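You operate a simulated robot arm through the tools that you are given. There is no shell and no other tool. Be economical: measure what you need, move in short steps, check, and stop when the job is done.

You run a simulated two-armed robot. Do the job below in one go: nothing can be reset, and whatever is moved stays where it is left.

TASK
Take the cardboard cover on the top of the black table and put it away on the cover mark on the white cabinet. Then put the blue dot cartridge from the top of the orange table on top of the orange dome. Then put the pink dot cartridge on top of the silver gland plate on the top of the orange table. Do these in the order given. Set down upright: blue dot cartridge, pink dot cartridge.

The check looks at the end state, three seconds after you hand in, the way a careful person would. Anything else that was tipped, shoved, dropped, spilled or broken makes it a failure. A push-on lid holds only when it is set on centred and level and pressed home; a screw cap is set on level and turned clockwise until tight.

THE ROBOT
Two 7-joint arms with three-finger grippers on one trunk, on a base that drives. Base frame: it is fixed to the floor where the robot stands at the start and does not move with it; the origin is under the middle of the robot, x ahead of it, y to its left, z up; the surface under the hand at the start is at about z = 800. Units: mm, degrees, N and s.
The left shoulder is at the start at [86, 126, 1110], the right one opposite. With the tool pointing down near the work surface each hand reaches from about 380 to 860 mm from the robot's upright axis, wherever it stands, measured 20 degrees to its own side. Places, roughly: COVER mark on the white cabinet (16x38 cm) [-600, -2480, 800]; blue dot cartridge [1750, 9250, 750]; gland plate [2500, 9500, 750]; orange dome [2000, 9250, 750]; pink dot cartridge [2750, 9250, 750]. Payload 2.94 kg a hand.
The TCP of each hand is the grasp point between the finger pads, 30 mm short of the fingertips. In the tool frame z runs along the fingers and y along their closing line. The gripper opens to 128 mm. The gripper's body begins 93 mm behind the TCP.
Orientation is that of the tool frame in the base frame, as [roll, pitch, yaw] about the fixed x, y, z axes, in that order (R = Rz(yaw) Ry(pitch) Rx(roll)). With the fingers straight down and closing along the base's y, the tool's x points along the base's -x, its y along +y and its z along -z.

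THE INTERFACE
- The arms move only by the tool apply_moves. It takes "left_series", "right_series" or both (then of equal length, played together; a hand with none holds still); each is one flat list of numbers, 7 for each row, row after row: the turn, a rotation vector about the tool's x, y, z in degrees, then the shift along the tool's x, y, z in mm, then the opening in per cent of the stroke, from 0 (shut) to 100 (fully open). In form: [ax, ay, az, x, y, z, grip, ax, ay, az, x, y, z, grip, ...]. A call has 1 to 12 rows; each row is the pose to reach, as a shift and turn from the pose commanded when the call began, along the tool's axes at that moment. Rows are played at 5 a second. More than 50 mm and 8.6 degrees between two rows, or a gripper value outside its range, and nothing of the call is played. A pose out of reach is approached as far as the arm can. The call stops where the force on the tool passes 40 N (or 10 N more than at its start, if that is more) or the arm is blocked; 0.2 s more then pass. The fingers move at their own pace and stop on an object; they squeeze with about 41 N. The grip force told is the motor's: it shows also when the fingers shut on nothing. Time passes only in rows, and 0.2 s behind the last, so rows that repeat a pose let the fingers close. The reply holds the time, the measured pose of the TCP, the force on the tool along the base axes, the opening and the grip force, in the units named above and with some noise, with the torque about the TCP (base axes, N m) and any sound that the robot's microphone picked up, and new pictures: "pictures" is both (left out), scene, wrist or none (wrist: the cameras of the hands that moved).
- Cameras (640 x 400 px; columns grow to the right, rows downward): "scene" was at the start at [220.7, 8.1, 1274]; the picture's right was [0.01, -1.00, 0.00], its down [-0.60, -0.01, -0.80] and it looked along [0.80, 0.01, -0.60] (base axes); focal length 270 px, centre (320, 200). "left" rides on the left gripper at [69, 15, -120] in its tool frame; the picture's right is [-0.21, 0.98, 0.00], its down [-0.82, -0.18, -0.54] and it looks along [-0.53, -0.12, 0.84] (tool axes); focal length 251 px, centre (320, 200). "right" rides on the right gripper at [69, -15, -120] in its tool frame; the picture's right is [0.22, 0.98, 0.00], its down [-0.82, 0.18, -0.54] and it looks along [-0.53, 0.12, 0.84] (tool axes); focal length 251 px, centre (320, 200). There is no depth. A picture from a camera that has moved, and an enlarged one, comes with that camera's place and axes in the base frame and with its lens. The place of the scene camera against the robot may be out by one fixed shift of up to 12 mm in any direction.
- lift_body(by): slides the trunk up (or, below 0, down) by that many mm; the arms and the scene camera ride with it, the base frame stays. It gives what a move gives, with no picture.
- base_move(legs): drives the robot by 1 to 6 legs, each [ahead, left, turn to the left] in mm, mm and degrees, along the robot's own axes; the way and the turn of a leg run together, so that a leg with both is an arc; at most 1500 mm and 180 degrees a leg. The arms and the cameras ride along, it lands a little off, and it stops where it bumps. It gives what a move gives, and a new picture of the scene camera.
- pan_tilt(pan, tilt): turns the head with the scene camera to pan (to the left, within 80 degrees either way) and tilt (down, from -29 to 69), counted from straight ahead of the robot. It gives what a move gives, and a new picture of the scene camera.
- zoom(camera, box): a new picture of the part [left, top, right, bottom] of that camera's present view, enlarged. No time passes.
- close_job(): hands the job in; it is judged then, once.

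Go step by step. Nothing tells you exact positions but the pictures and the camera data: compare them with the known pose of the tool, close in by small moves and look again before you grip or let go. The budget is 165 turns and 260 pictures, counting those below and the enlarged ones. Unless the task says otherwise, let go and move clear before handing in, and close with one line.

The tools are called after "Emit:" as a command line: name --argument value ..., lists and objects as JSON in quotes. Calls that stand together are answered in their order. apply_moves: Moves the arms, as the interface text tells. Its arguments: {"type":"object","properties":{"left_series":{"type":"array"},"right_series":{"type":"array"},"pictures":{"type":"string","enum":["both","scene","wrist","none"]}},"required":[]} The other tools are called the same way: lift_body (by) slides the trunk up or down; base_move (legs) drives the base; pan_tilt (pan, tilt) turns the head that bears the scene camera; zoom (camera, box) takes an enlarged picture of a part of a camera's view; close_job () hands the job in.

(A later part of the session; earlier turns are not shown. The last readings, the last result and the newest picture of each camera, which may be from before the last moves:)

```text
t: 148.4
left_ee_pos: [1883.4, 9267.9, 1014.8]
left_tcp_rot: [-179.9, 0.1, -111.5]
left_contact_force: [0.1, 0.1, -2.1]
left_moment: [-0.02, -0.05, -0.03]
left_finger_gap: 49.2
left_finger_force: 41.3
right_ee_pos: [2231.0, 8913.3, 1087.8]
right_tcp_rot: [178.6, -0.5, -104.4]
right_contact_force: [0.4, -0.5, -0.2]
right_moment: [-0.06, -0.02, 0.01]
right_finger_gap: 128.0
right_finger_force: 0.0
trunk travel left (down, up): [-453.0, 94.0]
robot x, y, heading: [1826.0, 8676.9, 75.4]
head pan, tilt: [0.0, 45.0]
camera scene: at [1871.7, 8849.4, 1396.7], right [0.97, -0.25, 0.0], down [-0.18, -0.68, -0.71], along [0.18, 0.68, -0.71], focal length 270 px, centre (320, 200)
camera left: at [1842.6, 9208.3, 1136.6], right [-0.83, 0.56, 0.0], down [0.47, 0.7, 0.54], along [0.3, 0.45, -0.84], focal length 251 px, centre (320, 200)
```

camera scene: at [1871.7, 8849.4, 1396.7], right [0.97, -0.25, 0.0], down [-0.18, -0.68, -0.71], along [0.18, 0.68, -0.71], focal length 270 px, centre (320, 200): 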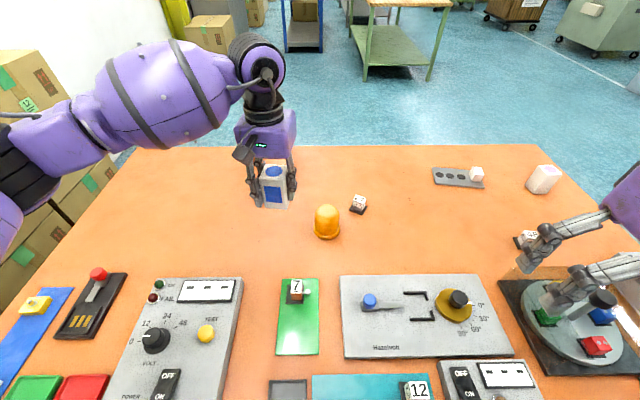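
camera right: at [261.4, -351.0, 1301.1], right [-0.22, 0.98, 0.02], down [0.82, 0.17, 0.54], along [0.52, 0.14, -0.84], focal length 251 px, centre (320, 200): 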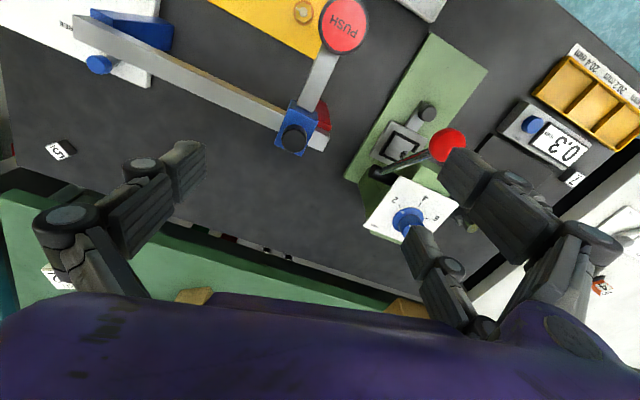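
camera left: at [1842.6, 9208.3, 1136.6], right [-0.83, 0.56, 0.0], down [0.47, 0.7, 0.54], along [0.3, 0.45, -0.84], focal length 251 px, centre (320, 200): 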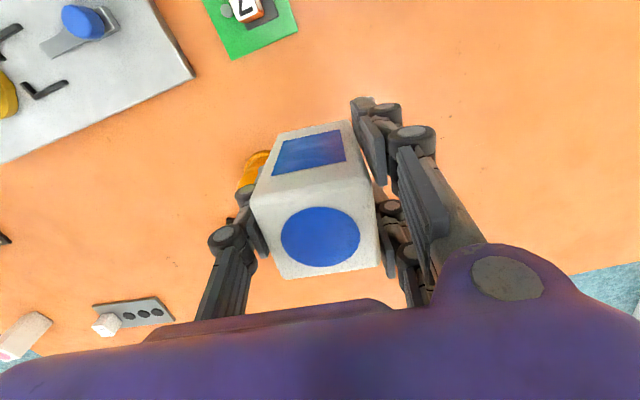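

Emit:
zoom --camera "right" --box '[0, 0, 640, 400]'

Emit:
zoom --camera "scene" --box '[290, 190, 370, 240]'

```text
1.00 times, centred on (320, 200) of right (not enlarged: the box is as wide or as high as the picture)
camera zoom: at [2231.1, 8843.2, 1208.7], right [-1.0, 0.04, 0.02], down [0.04, 0.84, 0.54], along [0.0, 0.54, -0.84], focal length 251 px, centre (320, 200)
```

zoom: 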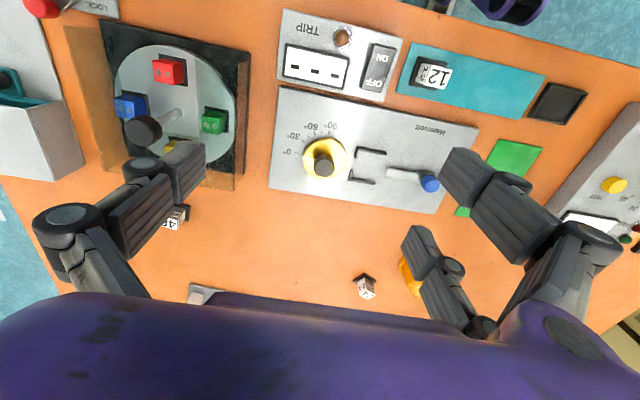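

```text
8.00 times, centred on (330, 215) of scene
camera zoom: at [1871.7, 8849.4, 1396.7], right [0.97, -0.25, 0.0], down [-0.18, -0.68, -0.71], along [0.18, 0.68, -0.71], focal length 2162 px, centre (240, 80)
```

zoom: 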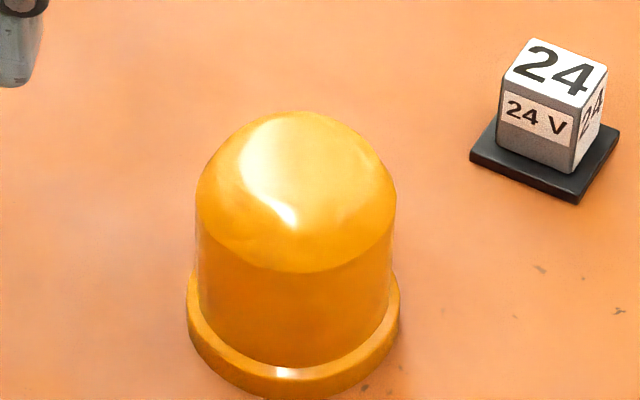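

The cartridge is held. I want a second view of the dome to pin its centre, so I'll shift the empty right hand so that its camera sees it.

Emit:
apply_moves --right_series '[0, 0, 0, -10, 42, 0, 100, 0, 0, 0, -20, 84, 0, 100, 0, 0, 0, -30, 126, 0, 100, 0, 0, 0, -40, 165, 0, 100, 0, 0, 0, -40, 165, 0, 100]' --pictures "wrist"

Emit:
zoom --camera "right" --box '[200, 180, 440, 330]'

```text
t: 149.6
left_ee_pos: [1885.7, 9266.1, 1016.5]
left_tcp_rot: [-179.9, 0.0, -111.5]
left_contact_force: [-0.5, -0.5, -1.0]
left_moment: [0.03, 0.02, 0.05]
left_finger_gap: 49.5
left_finger_force: 40.8
right_ee_pos: [2081.3, 8992.0, 1092.7]
right_tcp_rot: [178.6, -0.4, -104.4]
right_contact_force: [0.2, -0.6, 0.4]
right_moment: [0.04, 0.01, 0.0]
right_finger_gap: 127.9
right_finger_force: 0.1
trunk travel left (down, up): [-453.0, 94.0]
robot x, y, heading: [1831.5, 8675.5, 75.4]
head pan, tilt: [0.0, 45.0]
camera right: at [2082.1, 8921.2, 1212.9], right [-1.0, 0.04, 0.02], down [0.04, 0.84, 0.54], along [0.0, 0.54, -0.84], focal length 251 px, centre (320, 200)
```

right: 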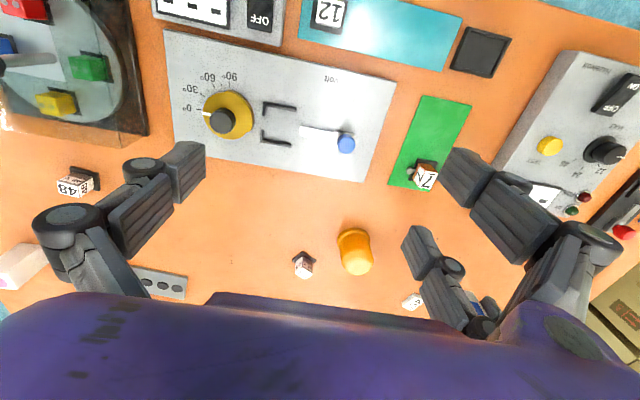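

```text
2.67 times, centred on (320, 255) of right
camera zoom: at [2082.1, 8921.2, 1212.9], right [-1.0, 0.04, 0.02], down [0.04, 0.84, 0.54], along [0.0, 0.54, -0.84], focal length 670 px, centre (320, 53)
```

zoom: 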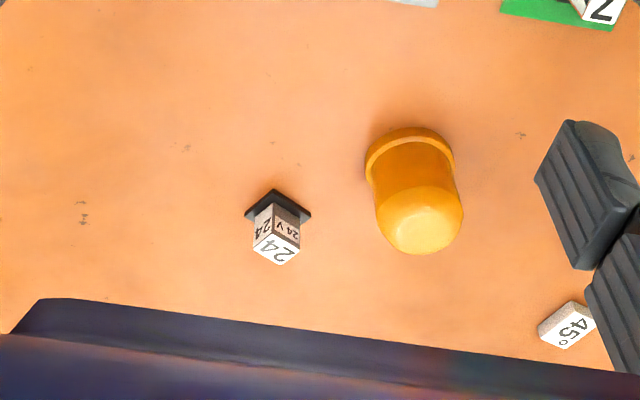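

Emit:
apply_moves --left_series '[0, 0, 0, 14, 35, -8, 20, 0, 0, 0, 28, 70, -16, 20, 0, 0, 0, 40, 102, -24, 20, 0, 0, 0, 40, 102, -24, 20, 0, 0, 0, 40, 102, -24, 20]' --pictures "wrist"

Emit:
zoom --camera "left" --box '[100, 100, 340, 250]'

```text
t: 150.8
left_ee_pos: [1775.2, 9268.2, 1039.6]
left_tcp_rot: [-179.9, 0.0, -111.5]
left_contact_force: [-0.5, -0.3, -1.6]
left_moment: [0.01, -0.02, 0.02]
left_finger_gap: 49.0
left_finger_force: 41.0
right_ee_pos: [2081.5, 8992.6, 1091.5]
right_tcp_rot: [178.8, -0.5, -104.4]
right_contact_force: [-0.8, -0.1, -0.2]
right_moment: [0.0, -0.02, 0.01]
right_finger_gap: 127.8
right_finger_force: 0.0
trunk travel left (down, up): [-453.0, 94.0]
robot x, y, heading: [1827.1, 8678.6, 75.3]
head pan, tilt: [0.0, 45.0]
camera left: at [1734.4, 9209.1, 1161.8], right [-0.83, 0.56, 0.0], down [0.47, 0.7, 0.54], along [0.3, 0.45, -0.84], focal length 251 px, centre (320, 200)
```

left: 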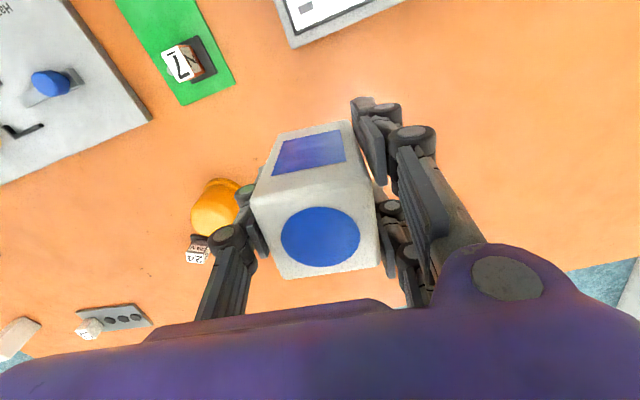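

```text
2.67 times, centred on (220, 175) of left
camera zoom: at [1734.4, 9209.1, 1161.8], right [-0.83, 0.56, 0.0], down [0.47, 0.7, 0.54], along [0.3, 0.45, -0.84], focal length 670 px, centre (587, 267)
```

zoom: 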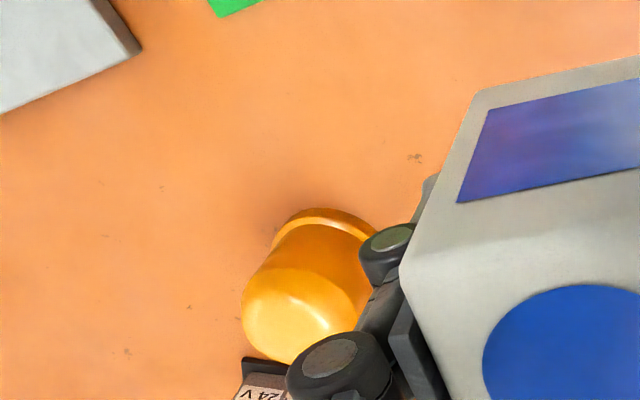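

Emit:
apply_moves --left_series '[0, 0, 0, 10, 35, 0, 20, 0, 0, 0, 10, 70, 0, 20, 0, 0, 0, 10, 70, 0, 20, 0, 0, 0, 10, 70, 0, 20]' --pictures "none"

Emit:
zoom --camera "left" --box '[60, 100, 300, 250]'

```text
t: 151.8
left_ee_pos: [1705.9, 9281.8, 1043.2]
left_tcp_rot: [-179.9, 0.1, -111.5]
left_contact_force: [0.3, -0.8, -1.6]
left_moment: [-0.03, -0.03, -0.02]
left_finger_gap: 49.0
left_finger_force: 41.2
right_ee_pos: [2080.5, 8993.5, 1091.3]
right_tcp_rot: [178.6, -0.4, -104.4]
right_contact_force: [0.5, -0.7, 0.3]
right_moment: [0.0, 0.0, -0.03]
right_finger_gap: 128.0
right_finger_force: 0.0
trunk travel left (down, up): [-453.0, 94.0]
robot x, y, heading: [1829.2, 8678.4, 75.5]
head pan, tilt: [0.0, 45.0]
```

```text
2.67 times, centred on (180, 175) of left
camera zoom: at [1665.7, 9223.4, 1163.6], right [-0.83, 0.56, 0.0], down [0.47, 0.7, 0.54], along [0.3, 0.45, -0.84], focal length 670 px, centre (693, 267)
```

zoom: 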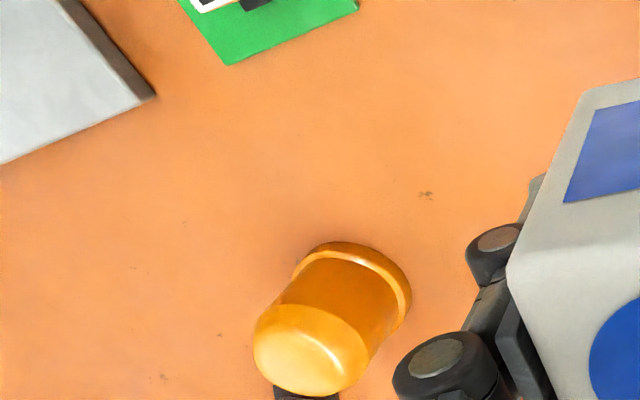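

Putting the three views together, the dome's centre comes to about (2006, 9310) with the table top at z ≈ 785. I'll look closely at the dome's top shape, since that decides how carefully the cartridge must be centred.

Emit:
zoom --camera "left" --box '[140, 180, 236, 240]'

Emit:
zoom --camera "right" --box '[310, 220, 406, 280]'

```text
6.67 times, centred on (188, 210) of left
camera zoom: at [1665.7, 9223.4, 1163.6], right [-0.83, 0.56, 0.0], down [0.47, 0.7, 0.54], along [0.3, 0.45, -0.84], focal length 1676 px, centre (1200, 133)
```

zoom: 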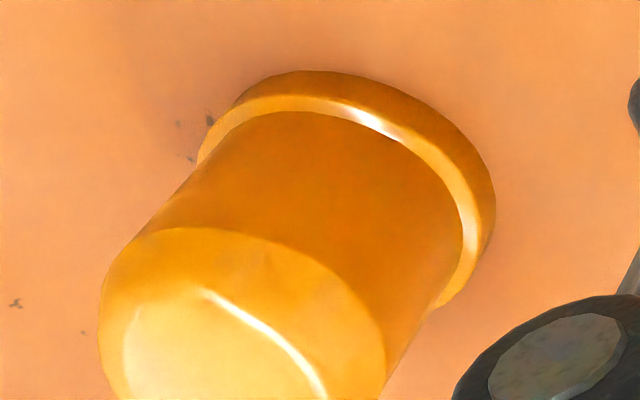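

```text
6.67 times, centred on (358, 250) of right
camera zoom: at [2081.1, 8922.2, 1213.0], right [-1.0, 0.04, 0.02], down [0.04, 0.84, 0.54], along [0.0, 0.54, -0.84], focal length 1676 px, centre (67, -133)
```

zoom: 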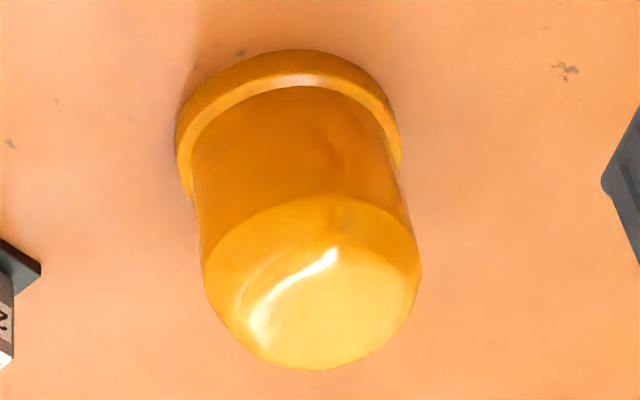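

The dome has a flat top disc of about 25 mm radius, centred near (2005, 9311) at z ≈ 864, so an upright cartridge will stand on it. I'll move the cartridge over it and draw the right hand aside.

Emit:
apply_moves --left_series '[0, 0, 0, -20, -38, 0, 20, 0, 0, 0, -39, -76, 0, 20, 0, 0, 0, -58, -114, 0, 20, 0, 0, 0, -78, -153, 0, 20, 0, 0, 0, -97, -191, 0, 20, 0, 0, 0, -117, -229, 0, 20, 0, 0, 0, -136.6, -267.6, 0, 20, 0, 0, 0, -136.6, -267.6, 50, 20, 0, 0, 0, -136.6, -267.6, 90, 20, 0, 0, 0, -136.6, -267.6, 90, 20]' --right_series '[0, 0, 0, 5, -30, 0, 100, 0, 0, 0, 10, -60, 0, 100, 0, 0, 0, 15, -90, 0, 100, 0, 0, 0, 15, -90, 0, 100, 0, 0, 0, 15, -90, 0, 100, 0, 0, 0, 15, -90, 0, 100, 0, 0, 0, 15, -90, 0, 100, 0, 0, 0, 15, -90, 0, 100, 0, 0, 0, 15, -90, 0, 100, 0, 0, 0, 15, -90, 0, 100]'

Emit:
zoom --camera "scene" --box '[270, 150, 390, 250]'

Emit:
zoom --camera "right" --box '[310, 160, 470, 300]'

```text
t: 154.0
left_ee_pos: [2007.1, 9311.7, 950.5]
left_tcp_rot: [-179.9, -0.1, -111.5]
left_contact_force: [0.1, 0.0, 0.0]
left_moment: [0.0, -0.03, -0.01]
left_finger_gap: 49.3
left_finger_force: 40.9
right_ee_pos: [2163.9, 8956.7, 1089.4]
right_tcp_rot: [178.7, -0.4, -104.5]
right_contact_force: [-0.1, -0.6, 0.3]
right_moment: [0.01, -0.01, 0.04]
right_finger_gap: 128.1
right_finger_force: 0.1
trunk travel left (down, up): [-453.0, 94.0]
robot x, y, heading: [1827.8, 8677.0, 75.7]
head pan, tilt: [0.0, 45.0]
camera scene: at [1872.6, 8848.8, 1396.8], right [0.97, -0.25, 0.0], down [-0.18, -0.68, -0.71], along [0.18, 0.68, -0.71], focal length 270 px, centre (320, 200)
camera right: at [2164.9, 8886.1, 1210.1], right [-1.0, 0.04, 0.02], down [0.04, 0.84, 0.54], along [0.0, 0.54, -0.84], focal length 251 px, centre (320, 200)
camera left: at [1966.3, 9252.5, 1072.0], right [-0.83, 0.56, 0.0], down [0.47, 0.7, 0.54], along [0.3, 0.45, -0.84], focal length 251 px, centre (320, 200)
```

scene: 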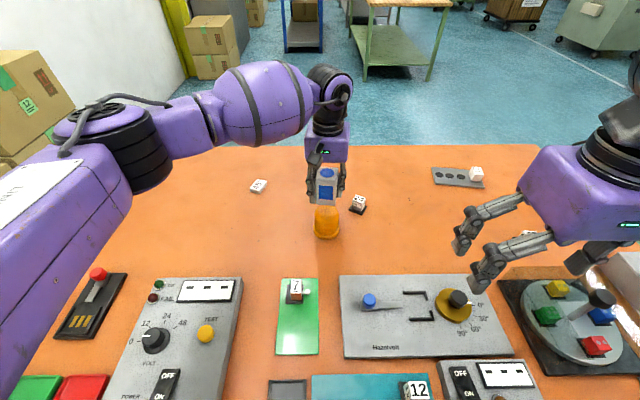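
right: 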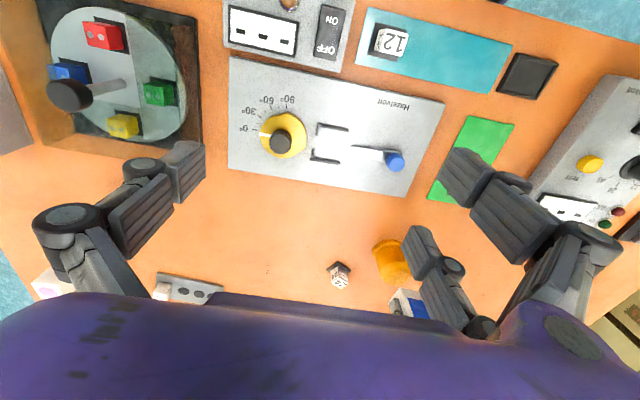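
left: 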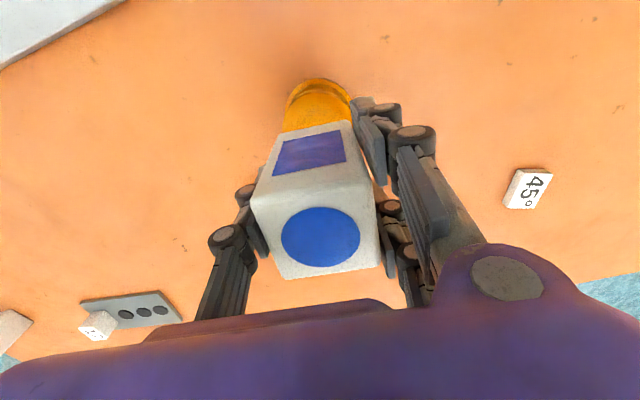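

```text
4.00 times, centred on (330, 200) of scene
camera zoom: at [1872.6, 8848.8, 1396.8], right [0.97, -0.25, 0.0], down [-0.18, -0.68, -0.71], along [0.18, 0.68, -0.71], focal length 1081 px, centre (280, 200)
```

zoom: 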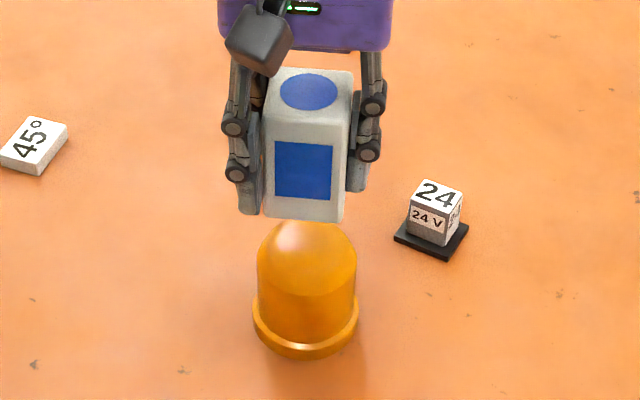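

```text
2.86 times, centred on (390, 230) of right
camera zoom: at [2164.9, 8886.1, 1210.1], right [-1.0, 0.04, 0.02], down [0.04, 0.84, 0.54], along [0.0, 0.54, -0.84], focal length 718 px, centre (120, 114)
```

zoom: 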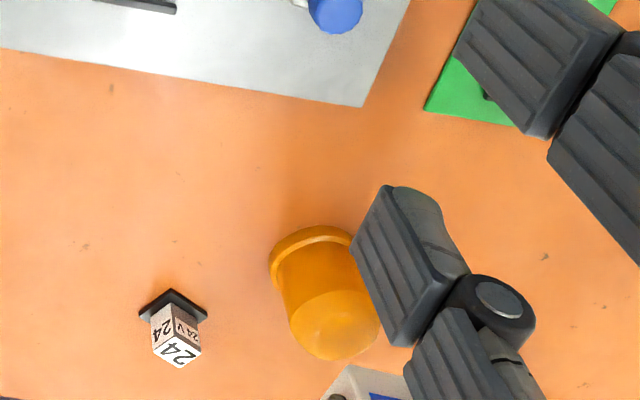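

Emit:
apply_moves --left_series '[0, 0, 0, 0, 0, 15, 20, 0, 0, 0, 0, 0, 30, 20, 0, 0, 0, 0, 0, 35, 20, 0, 0, 0, 0, 0, 35, 20]' --pictures "wrist"

Emit:
zoom --camera "scene" --box '[290, 175, 370, 245]'

```text
t: 155.0
left_ee_pos: [2006.9, 9311.2, 916.0]
left_tcp_rot: [-179.8, 0.0, -111.5]
left_contact_force: [-0.1, 0.9, -2.2]
left_moment: [-0.03, 0.01, -0.01]
left_finger_gap: 49.3
left_finger_force: 40.8
right_ee_pos: [2163.6, 8956.5, 1088.9]
right_tcp_rot: [178.8, -0.4, -104.4]
right_contact_force: [-0.4, 0.5, 0.2]
right_moment: [-0.02, -0.01, -0.04]
right_finger_gap: 128.1
right_finger_force: 0.1
trunk travel left (down, up): [-453.0, 94.0]
robot x, y, heading: [1825.8, 8680.6, 75.4]
head pan, tilt: [0.0, 45.0]
camera left: at [1966.5, 9252.7, 1037.1], right [-0.83, 0.56, 0.0], down [0.47, 0.7, 0.54], along [0.3, 0.45, -0.84], focal length 251 px, centre (320, 200)
```

left: 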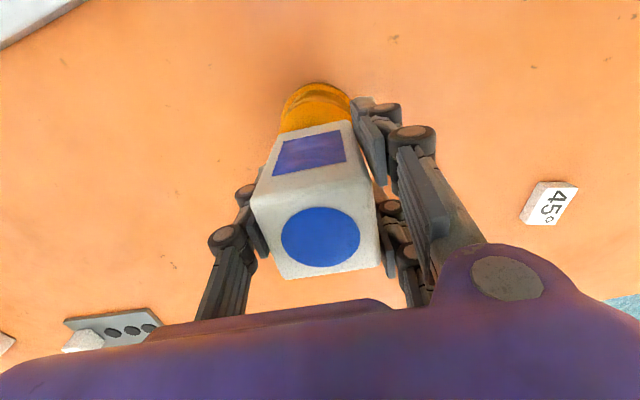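

```text
5.71 times, centred on (330, 210) of scene
camera zoom: at [1872.6, 8849.2, 1396.7], right [0.97, -0.25, 0.0], down [-0.18, -0.68, -0.71], along [0.18, 0.68, -0.71], focal length 1544 px, centre (263, 143)
```

zoom: 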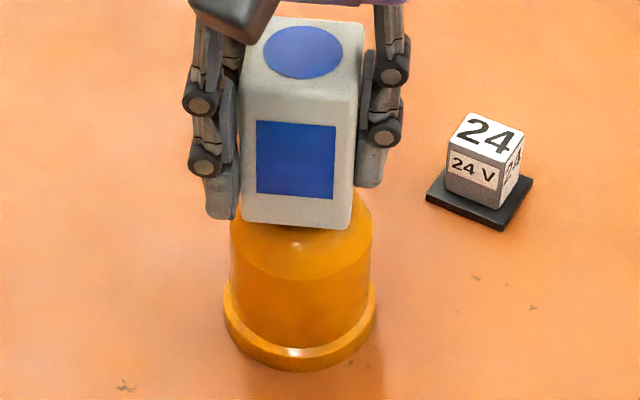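

Emit:
apply_moves --left_series '[0, 0, 0, 3, 0, 3, 20, 0, 0, 0, 3, 0, 6, 20, 0, 0, 0, 3, 0, 8, 20, 0, 0, 0, 3, 0, 8, 20]' --pictures "none"

Emit:
zoom --camera "scene" --box '[290, 175, 370, 245]'

```text
t: 156.0
left_ee_pos: [2005.9, 9309.1, 907.8]
left_tcp_rot: [-180.0, 0.1, -111.5]
left_contact_force: [0.3, -0.7, -1.5]
left_moment: [0.02, 0.02, 0.01]
left_finger_gap: 49.3
left_finger_force: 41.0
right_ee_pos: [2163.5, 8956.2, 1089.7]
right_tcp_rot: [178.7, -0.4, -104.4]
right_contact_force: [-0.2, -0.1, -0.4]
right_moment: [-0.01, 0.0, -0.01]
right_finger_gap: 127.8
right_finger_force: 0.0
trunk travel left (down, up): [-453.0, 94.0]
robot x, y, heading: [1825.9, 8676.7, 75.2]
head pan, tilt: [0.0, 45.0]
```

```text
5.71 times, centred on (330, 210) of scene
camera zoom: at [1872.6, 8849.2, 1396.7], right [0.97, -0.25, 0.0], down [-0.18, -0.68, -0.71], along [0.18, 0.68, -0.71], focal length 1544 px, centre (263, 143)
```

zoom: 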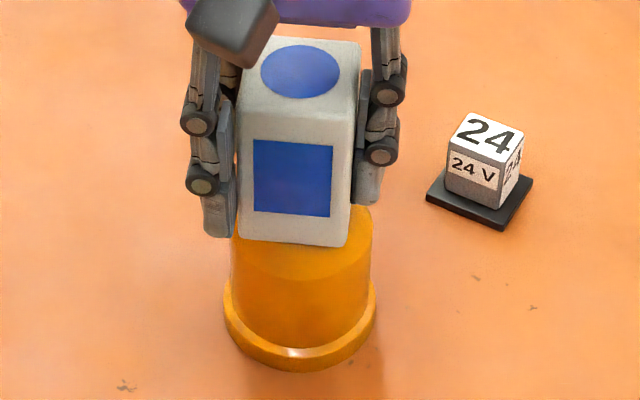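

Emit:
apply_moves --left_series '[0, 0, 0, 0, 0, 1.5, 20, 0, 0, 0, 0, 0, 3, 20, 0, 0, 0, 0, 0, 4, 20, 0, 0, 0, 0, 0, 4, 20]' --pictures "none"

```text
t: 157.0
left_ee_pos: [2005.6, 9309.0, 906.8]
left_tcp_rot: [-179.8, 0.2, -111.5]
left_contact_force: [-1.6, 1.3, 17.7]
left_moment: [0.04, 0.16, 0.04]
left_finger_gap: 49.2
left_finger_force: 41.1
right_ee_pos: [2162.4, 8955.2, 1089.5]
right_tcp_rot: [178.6, -0.3, -104.4]
right_contact_force: [0.0, 0.1, 0.6]
right_moment: [0.02, -0.01, 0.01]
right_finger_gap: 128.0
right_finger_force: 0.0
trunk travel left (down, up): [-453.0, 94.0]
robot x, y, heading: [1825.7, 8676.4, 75.5]
head pan, tilt: [0.0, 45.0]
```

Contact came at z ≈ 907, as predicted, with almost no moment, so it's well centred. I'll ease off the load and open gently.

Emit:
apply_moves --left_series '[0, 0, 0, 0, 0, -2.5, 20, 0, 0, 0, 0, 0, -2.5, 30, 0, 0, 0, 0, 0, -2.5, 45, 0, 0, 0, 0, 0, -2.5, 45, 0, 0, 0, 0, 0, -2.5, 45, 0, 0, 0, 0, 0, -2.5, 45]' --pictures "wrist"

Emit:
zoom --camera "scene" --box '[290, 175, 370, 245]'

```text
t: 158.4
left_ee_pos: [2003.5, 9307.9, 907.4]
left_tcp_rot: [-180.0, 0.0, -111.6]
left_contact_force: [0.4, -0.7, 0.5]
left_moment: [0.02, 0.0, 0.02]
left_finger_gap: 57.4
left_finger_force: 0.0
right_ee_pos: [2165.4, 8956.9, 1089.6]
right_tcp_rot: [178.7, -0.4, -104.3]
right_contact_force: [0.3, 0.3, 0.4]
right_moment: [-0.03, 0.02, -0.02]
right_finger_gap: 127.9
right_finger_force: 0.1
trunk travel left (down, up): [-453.0, 94.0]
robot x, y, heading: [1825.4, 8674.6, 75.3]
head pan, tilt: [0.0, 45.0]
camera left: at [1964.4, 9249.1, 1027.5], right [-0.83, 0.56, 0.0], down [0.47, 0.7, 0.54], along [0.3, 0.45, -0.84], focal length 251 px, centre (320, 200)
```

left: 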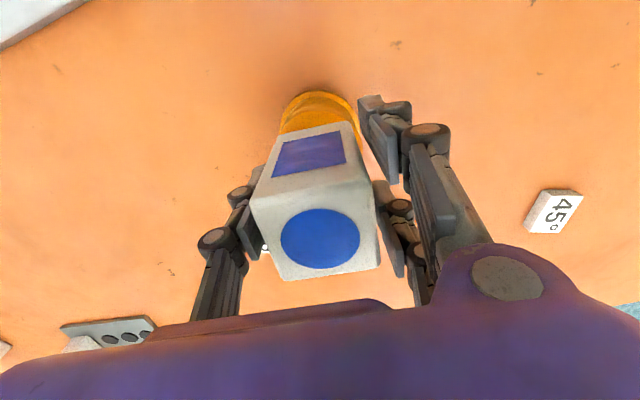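

```text
5.71 times, centred on (330, 210) of scene
camera zoom: at [1872.5, 8849.0, 1396.7], right [0.97, -0.25, 0.0], down [-0.18, -0.68, -0.71], along [0.18, 0.68, -0.71], focal length 1544 px, centre (263, 143)
```

zoom: 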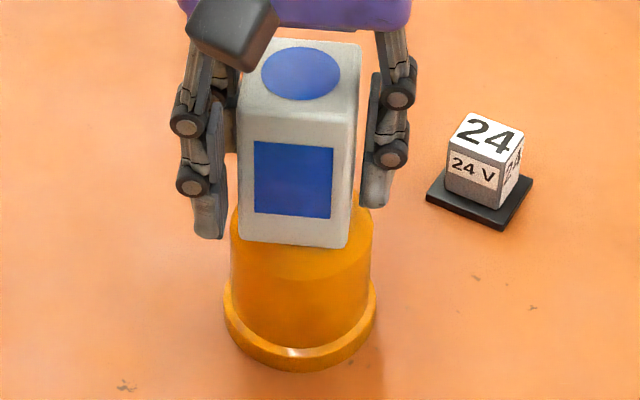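

It stands upright on its own. I'll open wider and go straight up.

Emit:
apply_moves --left_series '[0, 0, 0, 0, 0, 0, 60, 0, 0, 0, 0, 0, 0, 80, 0, 0, 0, 0, 0, 0, 80, 0, 0, 0, 0, 0, -30, 80, 0, 0, 0, 0, 0, -70, 80, 0, 0, 0, 0, 0, -110, 80, 0, 0, 0, 0, 0, -150, 80, 0, 0, 0, 0, 0, -190, 80]' --pictures "scene"

Emit:
zoom --camera "scene" --box '[290, 175, 370, 245]'

```text
t: 160.2
left_ee_pos: [2007.6, 9307.4, 1097.7]
left_tcp_rot: [-179.9, 0.1, -111.6]
left_contact_force: [0.4, -0.5, 0.2]
left_moment: [-0.02, 0.0, 0.0]
left_finger_gap: 102.7
left_finger_force: 0.0
right_ee_pos: [2163.7, 8955.4, 1088.7]
right_tcp_rot: [178.7, -0.4, -104.5]
right_contact_force: [0.2, -0.1, 0.0]
right_moment: [0.0, -0.01, 0.0]
right_finger_gap: 128.0
right_finger_force: 0.0
trunk travel left (down, up): [-453.0, 94.0]
robot x, y, heading: [1829.5, 8675.0, 75.5]
head pan, tilt: [0.0, 45.0]
camera scene: at [1872.7, 8848.3, 1396.8], right [0.97, -0.25, 0.0], down [-0.18, -0.68, -0.71], along [0.18, 0.69, -0.71], focal length 270 px, centre (320, 200)
```

scene: 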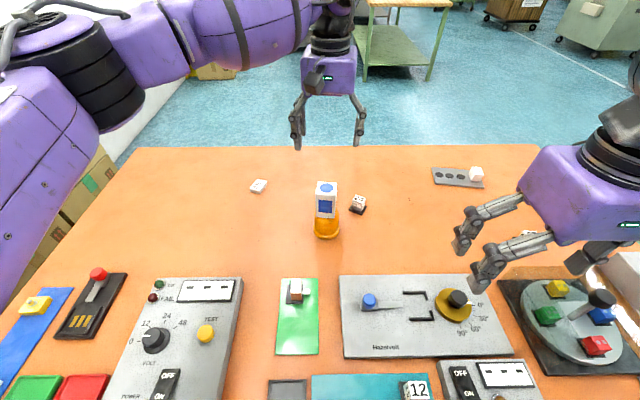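

```text
5.71 times, centred on (330, 210) of scene
camera zoom: at [1872.7, 8848.3, 1396.8], right [0.97, -0.25, 0.0], down [-0.18, -0.68, -0.71], along [0.18, 0.69, -0.71], focal length 1544 px, centre (263, 143)
```

zoom: 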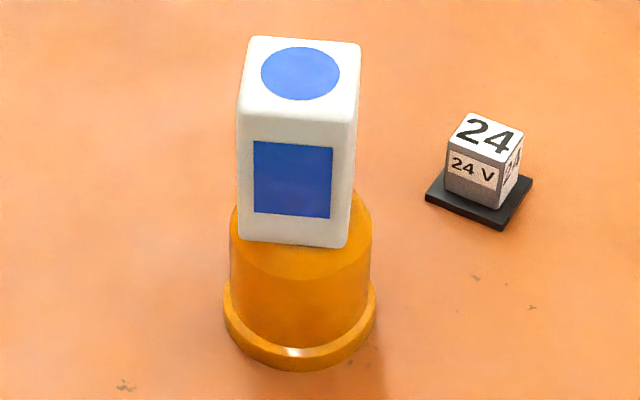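

The blue cartridge stands squarely on the dome. The pink cartridge and the gland plate are nearer the table's far edge, so I'll fold the arm, back off and drive around the right end of the table.

Emit:
apply_moves --left_series '[0, 0, 0, 0, 0, -40, 80, 0, 0, -1, 40, 26, -60, 80, 0, 0, -3, 80, 53, -60, 80, 0, 0, -4, 120, 80, -60, 80, 0, 0, -5, 160, 106, -60, 80, 0, 0, -6, 195, 130, -60, 80, 0, 0, -7, 226, 149, -60, 80]' --pictures "none"

Emit:
base_move --legs '[[-450, 0, 0]]'

Emit:
pan_tilt --pan -50 --tilt 25

```text
refused: row 2 steps farther than a row can; nothing moved
```

```text
t: 162.9
left_ee_pos: [1894.5, 8876.2, 1095.1]
left_tcp_rot: [-179.8, 0.0, -111.4]
left_contact_force: [0.1, -0.5, -0.4]
left_moment: [0.01, 0.0, 0.0]
left_finger_gap: 102.5
left_finger_force: 0.2
right_ee_pos: [2051.8, 8525.3, 1089.4]
right_tcp_rot: [178.7, -0.4, -104.3]
right_contact_force: [-1.5, -1.0, -0.8]
right_moment: [-0.04, 0.0, -0.04]
right_finger_gap: 127.7
right_finger_force: 0.1
trunk travel left (down, up): [-453.0, 94.0]
robot x, y, heading: [1712.6, 8246.5, 75.2]
head pan, tilt: [0.0, 45.0]
camera scene: at [1761.1, 8418.0, 1396.7], right [0.97, -0.25, 0.0], down [-0.18, -0.68, -0.71], along [0.18, 0.68, -0.71], focal length 270 px, centre (320, 200)
```

scene: 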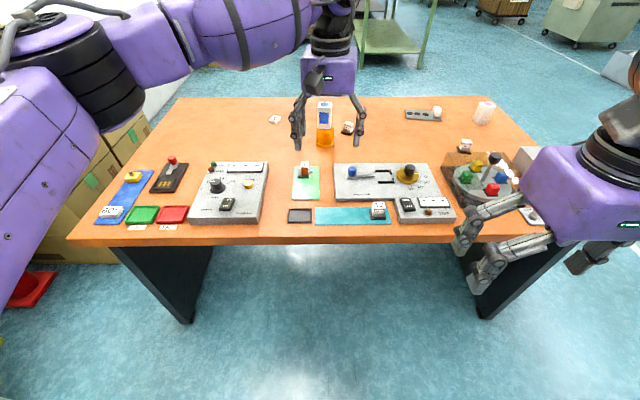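

```text
t: 164.1
left_ee_pos: [1894.1, 8877.2, 1097.1]
left_tcp_rot: [-179.8, -0.2, -111.5]
left_contact_force: [0.5, -0.6, -0.2]
left_moment: [-0.04, -0.03, -0.03]
left_finger_gap: 102.7
left_finger_force: 0.1
right_ee_pos: [2053.0, 8524.7, 1090.4]
right_tcp_rot: [178.8, -0.5, -104.3]
right_contact_force: [-0.2, -0.6, 0.4]
right_moment: [0.04, -0.02, 0.0]
right_finger_gap: 128.0
right_finger_force: 0.0
trunk travel left (down, up): [-453.0, 94.0]
robot x, y, heading: [1712.2, 8246.4, 75.7]
head pan, tilt: [-50.0, 25.0]
camera scene: at [1823.8, 8378.8, 1427.3], right [0.43, -0.9, 0.0], down [-0.38, -0.18, -0.91], along [0.82, 0.39, -0.42], focal length 270 px, centre (320, 200)
```

scene: 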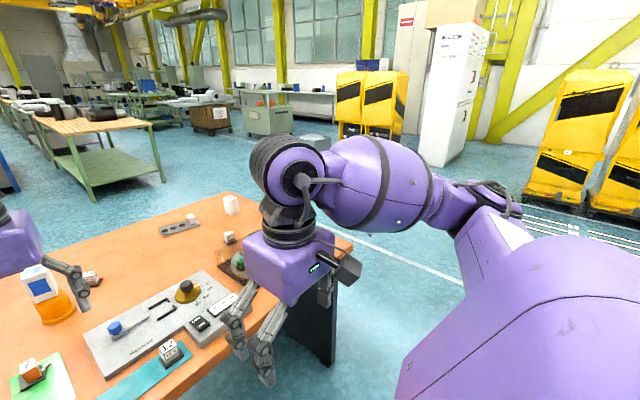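

Emit:
apply_moves --left_series '[0, 0, 0, 0, 0, -40, 80, 0, 0, -1, 36, 24, -55, 80, 0, 0, -2, 72, 48, -60, 80, 0, 0, -3, 110, 73, -60, 80, 0, 0, -5, 150, 99, -60, 80, 0, 0, -6, 190, 125, -60, 80, 0, 0, -7, 226, 149, -60, 80]' --pictures "none"

Emit:
pan_tilt --pan 0 --tilt 25

Emit:
base_move --legs '[[0, -1400, 0]]'

```text
t: 165.7
left_ee_pos: [1670.5, 8719.2, 1157.2]
left_tcp_rot: [-179.8, 0.1, -104.5]
left_contact_force: [-0.4, 0.0, 0.6]
left_moment: [0.02, -0.03, 0.02]
left_finger_gap: 102.4
left_finger_force: 0.1
right_ee_pos: [2050.9, 8525.1, 1090.3]
right_tcp_rot: [178.6, -0.3, -104.3]
right_contact_force: [-0.7, -0.3, 0.4]
right_moment: [0.04, -0.02, 0.03]
right_finger_gap: 128.0
right_finger_force: 0.1
trunk travel left (down, up): [-453.0, 94.0]
robot x, y, heading: [1712.8, 8249.1, 75.5]
head pan, tilt: [-50.0, 25.0]
```

```text
t: 166.8
left_ee_pos: [1673.1, 8720.5, 1156.0]
left_tcp_rot: [-179.9, 0.0, -104.4]
left_contact_force: [0.1, 0.5, 0.3]
left_moment: [0.04, 0.03, 0.01]
left_finger_gap: 102.4
left_finger_force: 0.0
right_ee_pos: [2051.7, 8525.7, 1090.4]
right_tcp_rot: [178.8, -0.4, -104.3]
right_contact_force: [-0.1, 0.2, -0.8]
right_moment: [0.02, 0.05, -0.01]
right_finger_gap: 127.9
right_finger_force: 0.1
trunk travel left (down, up): [-453.0, 94.0]
robot x, y, heading: [1717.2, 8245.5, 75.7]
head pan, tilt: [0.0, 25.0]
camera scene: at [1763.9, 8428.3, 1427.3], right [0.97, -0.25, 0.0], down [-0.11, -0.41, -0.91], along [0.23, 0.88, -0.42], focal length 270 px, centre (320, 200)
```

scene: 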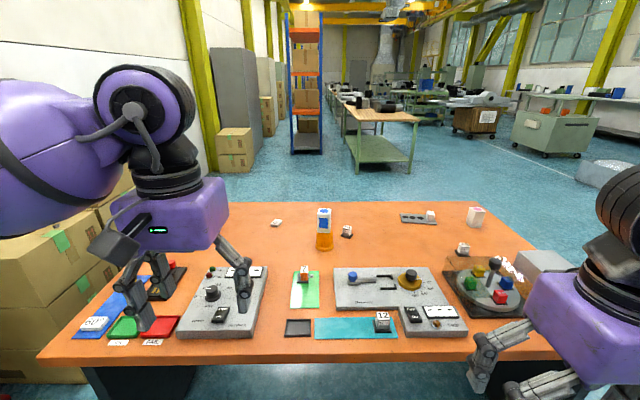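

```text
t: 179.2
left_ee_pos: [3017.0, 8378.4, 1156.7]
left_tcp_rot: [-179.9, 0.0, -104.0]
left_contact_force: [-0.5, 0.3, 0.4]
left_moment: [0.0, -0.02, -0.01]
left_finger_gap: 102.6
left_finger_force: 0.1
right_ee_pos: [3397.2, 8185.3, 1090.4]
right_tcp_rot: [178.7, -0.4, -103.9]
right_contact_force: [-0.5, 0.0, 0.1]
right_moment: [-0.01, -0.03, -0.05]
right_finger_gap: 127.9
right_finger_force: 0.0
trunk travel left (down, up): [-453.0, 94.0]
robot x, y, heading: [3061.9, 7903.4, 75.9]
head pan, tilt: [0.0, 25.0]
camera scene: at [3109.3, 8087.1, 1427.3], right [0.97, -0.24, 0.0], down [-0.1, -0.41, -0.91], along [0.22, 0.88, -0.42], focal length 270 px, centre (320, 200)
```

scene: 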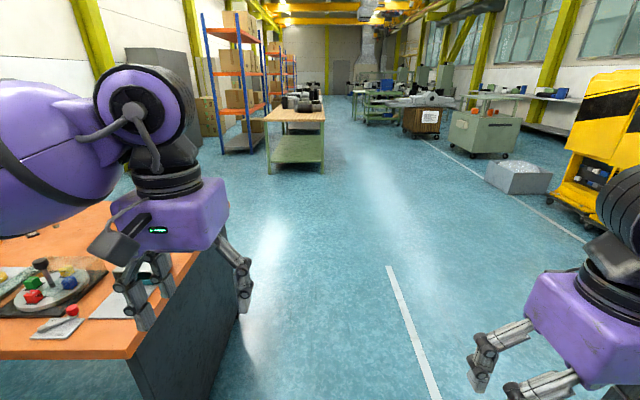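

The way is clear. I'll drive up along the table's right side and turn left to face the pink cartridge and gland plate from that end.

Emit:
base_move --legs '[[1400, 0, 0], [0, 0, 89.5]]'

Emit:
pan_tilt --pan 10 --tilt 45

```text
t: 189.9
left_ee_pos: [2943.1, 9209.1, 1156.6]
left_tcp_rot: [-179.9, -0.1, -16.7]
left_contact_force: [-1.1, 0.2, -0.2]
left_moment: [-0.02, -0.01, 0.0]
left_finger_gap: 102.2
left_finger_force: 0.0
right_ee_pos: [3153.2, 9580.5, 1090.0]
right_tcp_rot: [178.7, -0.4, -16.6]
right_contact_force: [0.3, -0.3, 0.7]
right_moment: [0.01, -0.03, 0.02]
right_finger_gap: 128.2
right_finger_force: 0.0
trunk travel left (down, up): [-453.0, 94.0]
robot x, y, heading: [3419.6, 9231.5, 163.3]
head pan, tilt: [0.0, 25.0]
camera scene: at [3249.7, 9292.1, 1427.3], right [0.29, 0.96, 0.0], down [0.4, -0.12, -0.91], along [-0.87, 0.26, -0.42], focal length 270 px, centre (320, 200)
```

scene: 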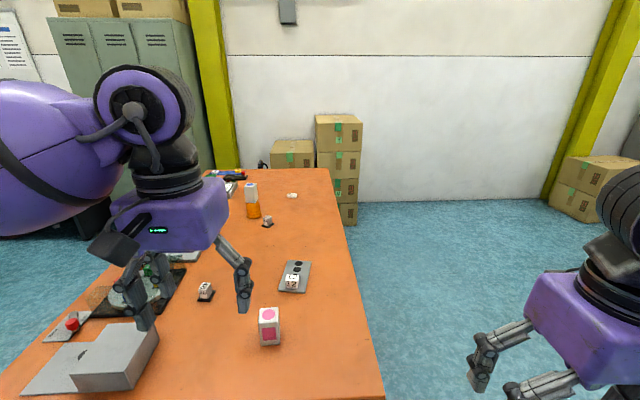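

```text
t: 190.7
left_ee_pos: [2943.1, 9210.4, 1157.3]
left_tcp_rot: [-179.9, 0.0, -16.7]
left_contact_force: [0.2, -0.3, 0.6]
left_moment: [0.02, 0.0, 0.0]
left_finger_gap: 102.2
left_finger_force: 0.1
right_ee_pos: [3154.0, 9581.8, 1089.5]
right_tcp_rot: [178.8, -0.4, -16.6]
right_contact_force: [-0.6, -0.5, -1.0]
right_moment: [-0.04, -0.01, 0.0]
right_finger_gap: 128.1
right_finger_force: 0.1
trunk travel left (down, up): [-453.0, 94.0]
robot x, y, heading: [3419.9, 9231.8, 163.3]
head pan, tilt: [10.0, 45.0]
camera scene: at [3257.2, 9275.2, 1396.8], right [0.12, 0.99, 0.0], down [0.7, -0.08, -0.71], along [-0.7, 0.08, -0.71], focal length 270 px, centre (320, 200)
```

scene: 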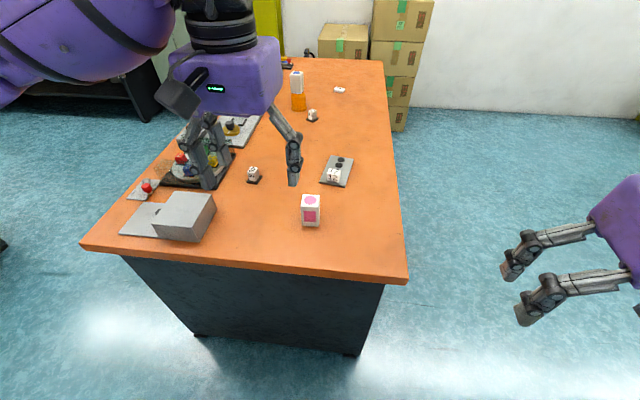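

Emit:
base_move --legs '[[210, 0, 0]]'

Emit:
zoom --camera "scene" --box '[240, 170, 400, 270]'

Emit:
zoom --camera "left" --box '[0, 0, 640, 400]'

```text
t: 192.4
left_ee_pos: [2742.6, 9268.3, 1156.0]
left_tcp_rot: [-179.9, 0.1, -16.6]
left_contact_force: [-0.7, -0.3, -0.2]
left_moment: [-0.01, 0.0, 0.0]
left_finger_gap: 102.4
left_finger_force: 0.1
right_ee_pos: [2951.1, 9641.0, 1089.5]
right_tcp_rot: [178.8, -0.4, -16.5]
right_contact_force: [0.1, 0.4, 0.0]
right_moment: [0.03, -0.02, -0.03]
right_finger_gap: 128.3
right_finger_force: 0.1
trunk travel left (down, up): [-453.0, 94.0]
robot x, y, heading: [3217.9, 9294.4, 163.5]
head pan, tilt: [10.0, 45.0]
camera scene: at [3055.6, 9335.0, 1396.8], right [0.11, 0.99, 0.0], down [0.7, -0.08, -0.71], along [-0.7, 0.08, -0.71], focal length 270 px, centre (320, 200)
```

scene: 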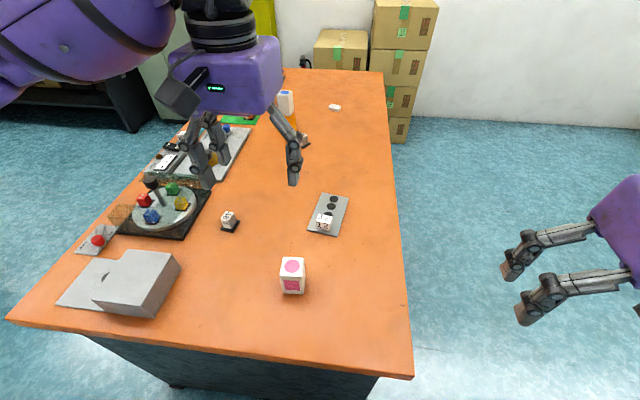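

```text
4.00 times, centred on (320, 220) of scene
camera zoom: at [3055.6, 9335.0, 1396.8], right [0.11, 0.99, 0.0], down [0.7, -0.08, -0.71], along [-0.7, 0.08, -0.71], focal length 1081 px, centre (320, 120)
```

zoom: 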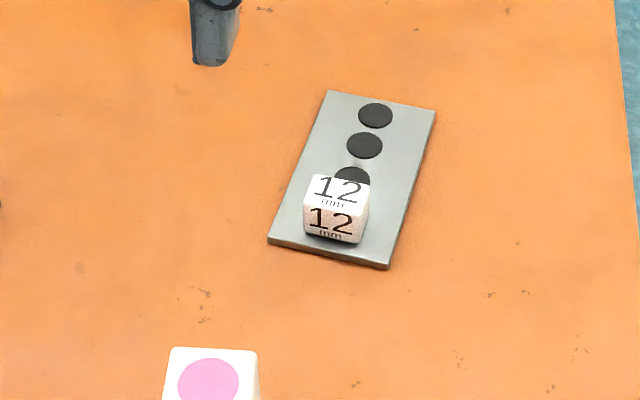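

```text
1.00 times, centred on (320, 200) of left (not enlarged: the box is as wide or as high as the picture)
camera zoom: at [2802.3, 9234.4, 1277.6], right [-0.48, -0.87, 0.0], down [-0.74, 0.41, 0.54], along [-0.47, 0.26, -0.84], focal length 251 px, centre (320, 200)
```

zoom: 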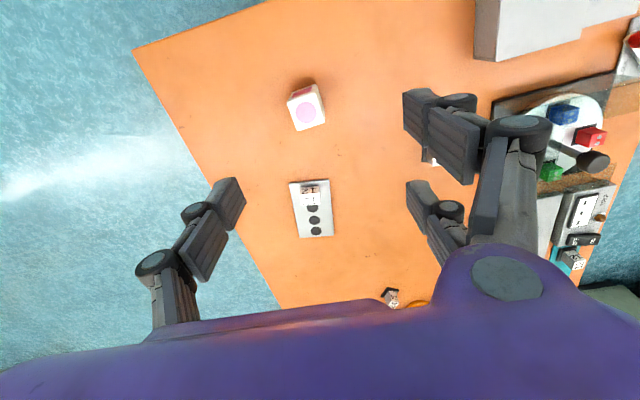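

From here the pink cartridge is near (2726, 9302) and the gland plate runs from about (2583, 9387) to (2433, 9453), with a "12 mm" cube on its near end and clear space at the far end. I'll bring the left hand over the pink cartridge.

Emit:
apply_moves --left_series '[0, 0, 0, -8, -9, 35, 100, 0, 0, 0, -17, -18, 70, 100, 0, 0, 0, -25.6, -27.8, 106, 100, 0, 0, 0, -25.6, -27.8, 106, 100]' --pictures "none"

Emit:
zoom --camera "left" --box '[200, 40, 440, 190]'

Emit:
zoom --camera "left" --box '[200, 140, 440, 290]'

```text
t: 193.4
left_ee_pos: [2728.2, 9302.8, 1051.7]
left_tcp_rot: [-179.9, 0.0, -16.6]
left_contact_force: [-0.6, -1.0, -0.2]
left_moment: [-0.01, 0.02, -0.04]
left_finger_gap: 128.0
left_finger_force: 0.0
right_ee_pos: [2950.2, 9641.5, 1088.4]
right_tcp_rot: [178.7, -0.4, -16.5]
right_contact_force: [0.1, 1.1, -0.4]
right_moment: [0.02, 0.02, -0.02]
right_finger_gap: 128.2
right_finger_force: 0.1
trunk travel left (down, up): [-453.0, 94.0]
robot x, y, heading: [3218.3, 9291.0, 163.5]
head pan, tilt: [10.0, 45.0]
```

```text
2.67 times, centred on (320, 115) of left
camera zoom: at [2788.0, 9267.9, 1171.3], right [-0.48, -0.87, 0.0], down [-0.74, 0.41, 0.54], along [-0.47, 0.26, -0.84], focal length 670 px, centre (320, 427)
```

zoom: 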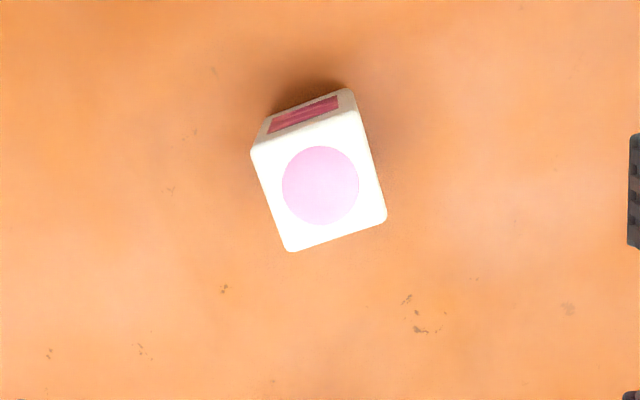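

```text
2.67 times, centred on (320, 215) of left
camera zoom: at [2788.0, 9267.9, 1171.3], right [-0.48, -0.87, 0.0], down [-0.74, 0.41, 0.54], along [-0.47, 0.26, -0.84], focal length 670 px, centre (320, 160)
```

zoom: 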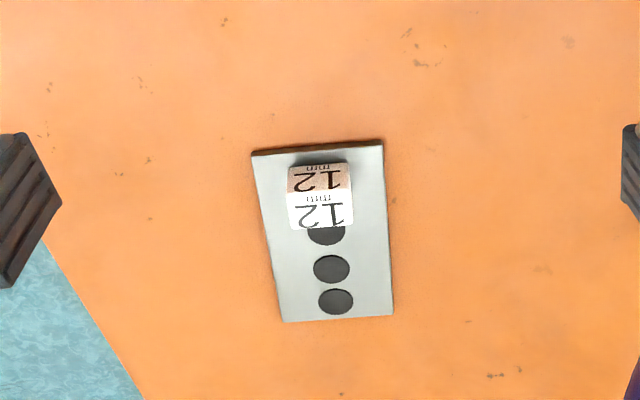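

Emit:
apply_moves --left_series '[0, 0, -3.3, -2, 0, 40, 100, 0, 0, -6.6, -2, 0, 80, 100, 0, 0, -6.6, -2, 0, 112, 100, 0, 0, -6.6, -2, 0, 112, 100]'

```text
t: 194.4
left_ee_pos: [2724.0, 9304.8, 938.0]
left_tcp_rot: [-179.9, -0.1, -9.9]
left_contact_force: [0.5, 1.2, 0.5]
left_moment: [-0.04, 0.0, 0.02]
left_finger_gap: 127.8
left_finger_force: 0.1
right_ee_pos: [2950.3, 9640.8, 1090.7]
right_tcp_rot: [178.7, -0.4, -16.5]
right_contact_force: [0.6, -0.6, -0.1]
right_moment: [0.0, -0.02, 0.02]
right_finger_gap: 127.9
right_finger_force: 0.0
trunk travel left (down, up): [-453.0, 94.0]
robot x, y, heading: [3216.1, 9293.7, 163.5]
head pan, tilt: [10.0, 45.0]
camera scene: at [3055.5, 9335.2, 1396.8], right [0.11, 0.99, 0.0], down [0.7, -0.08, -0.71], along [-0.7, 0.08, -0.71], focal length 270 px, centre (320, 200)
camera left: at [2788.0, 9276.6, 1059.3], right [-0.38, -0.92, 0.0], down [-0.78, 0.32, 0.54], along [-0.5, 0.21, -0.84], focal length 251 px, centre (320, 200)
```

scene: 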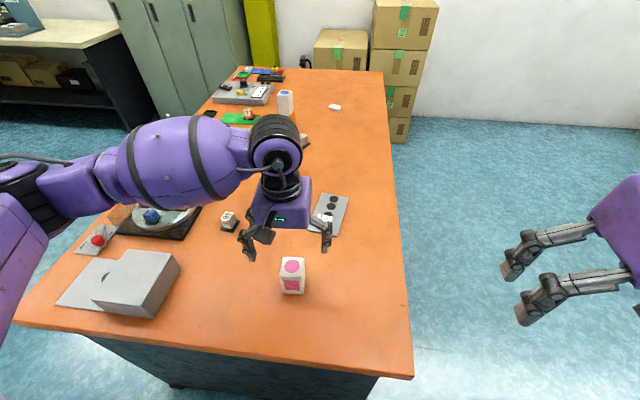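
left: 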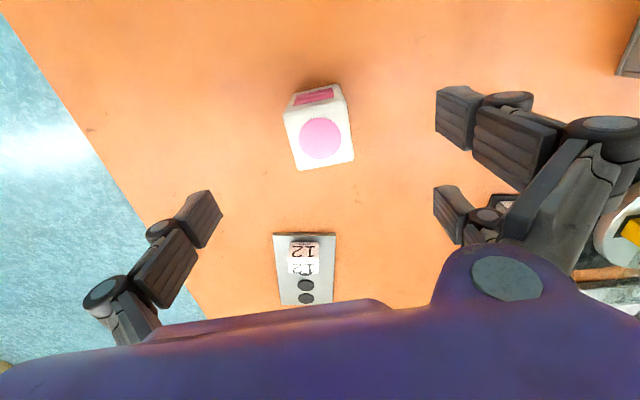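

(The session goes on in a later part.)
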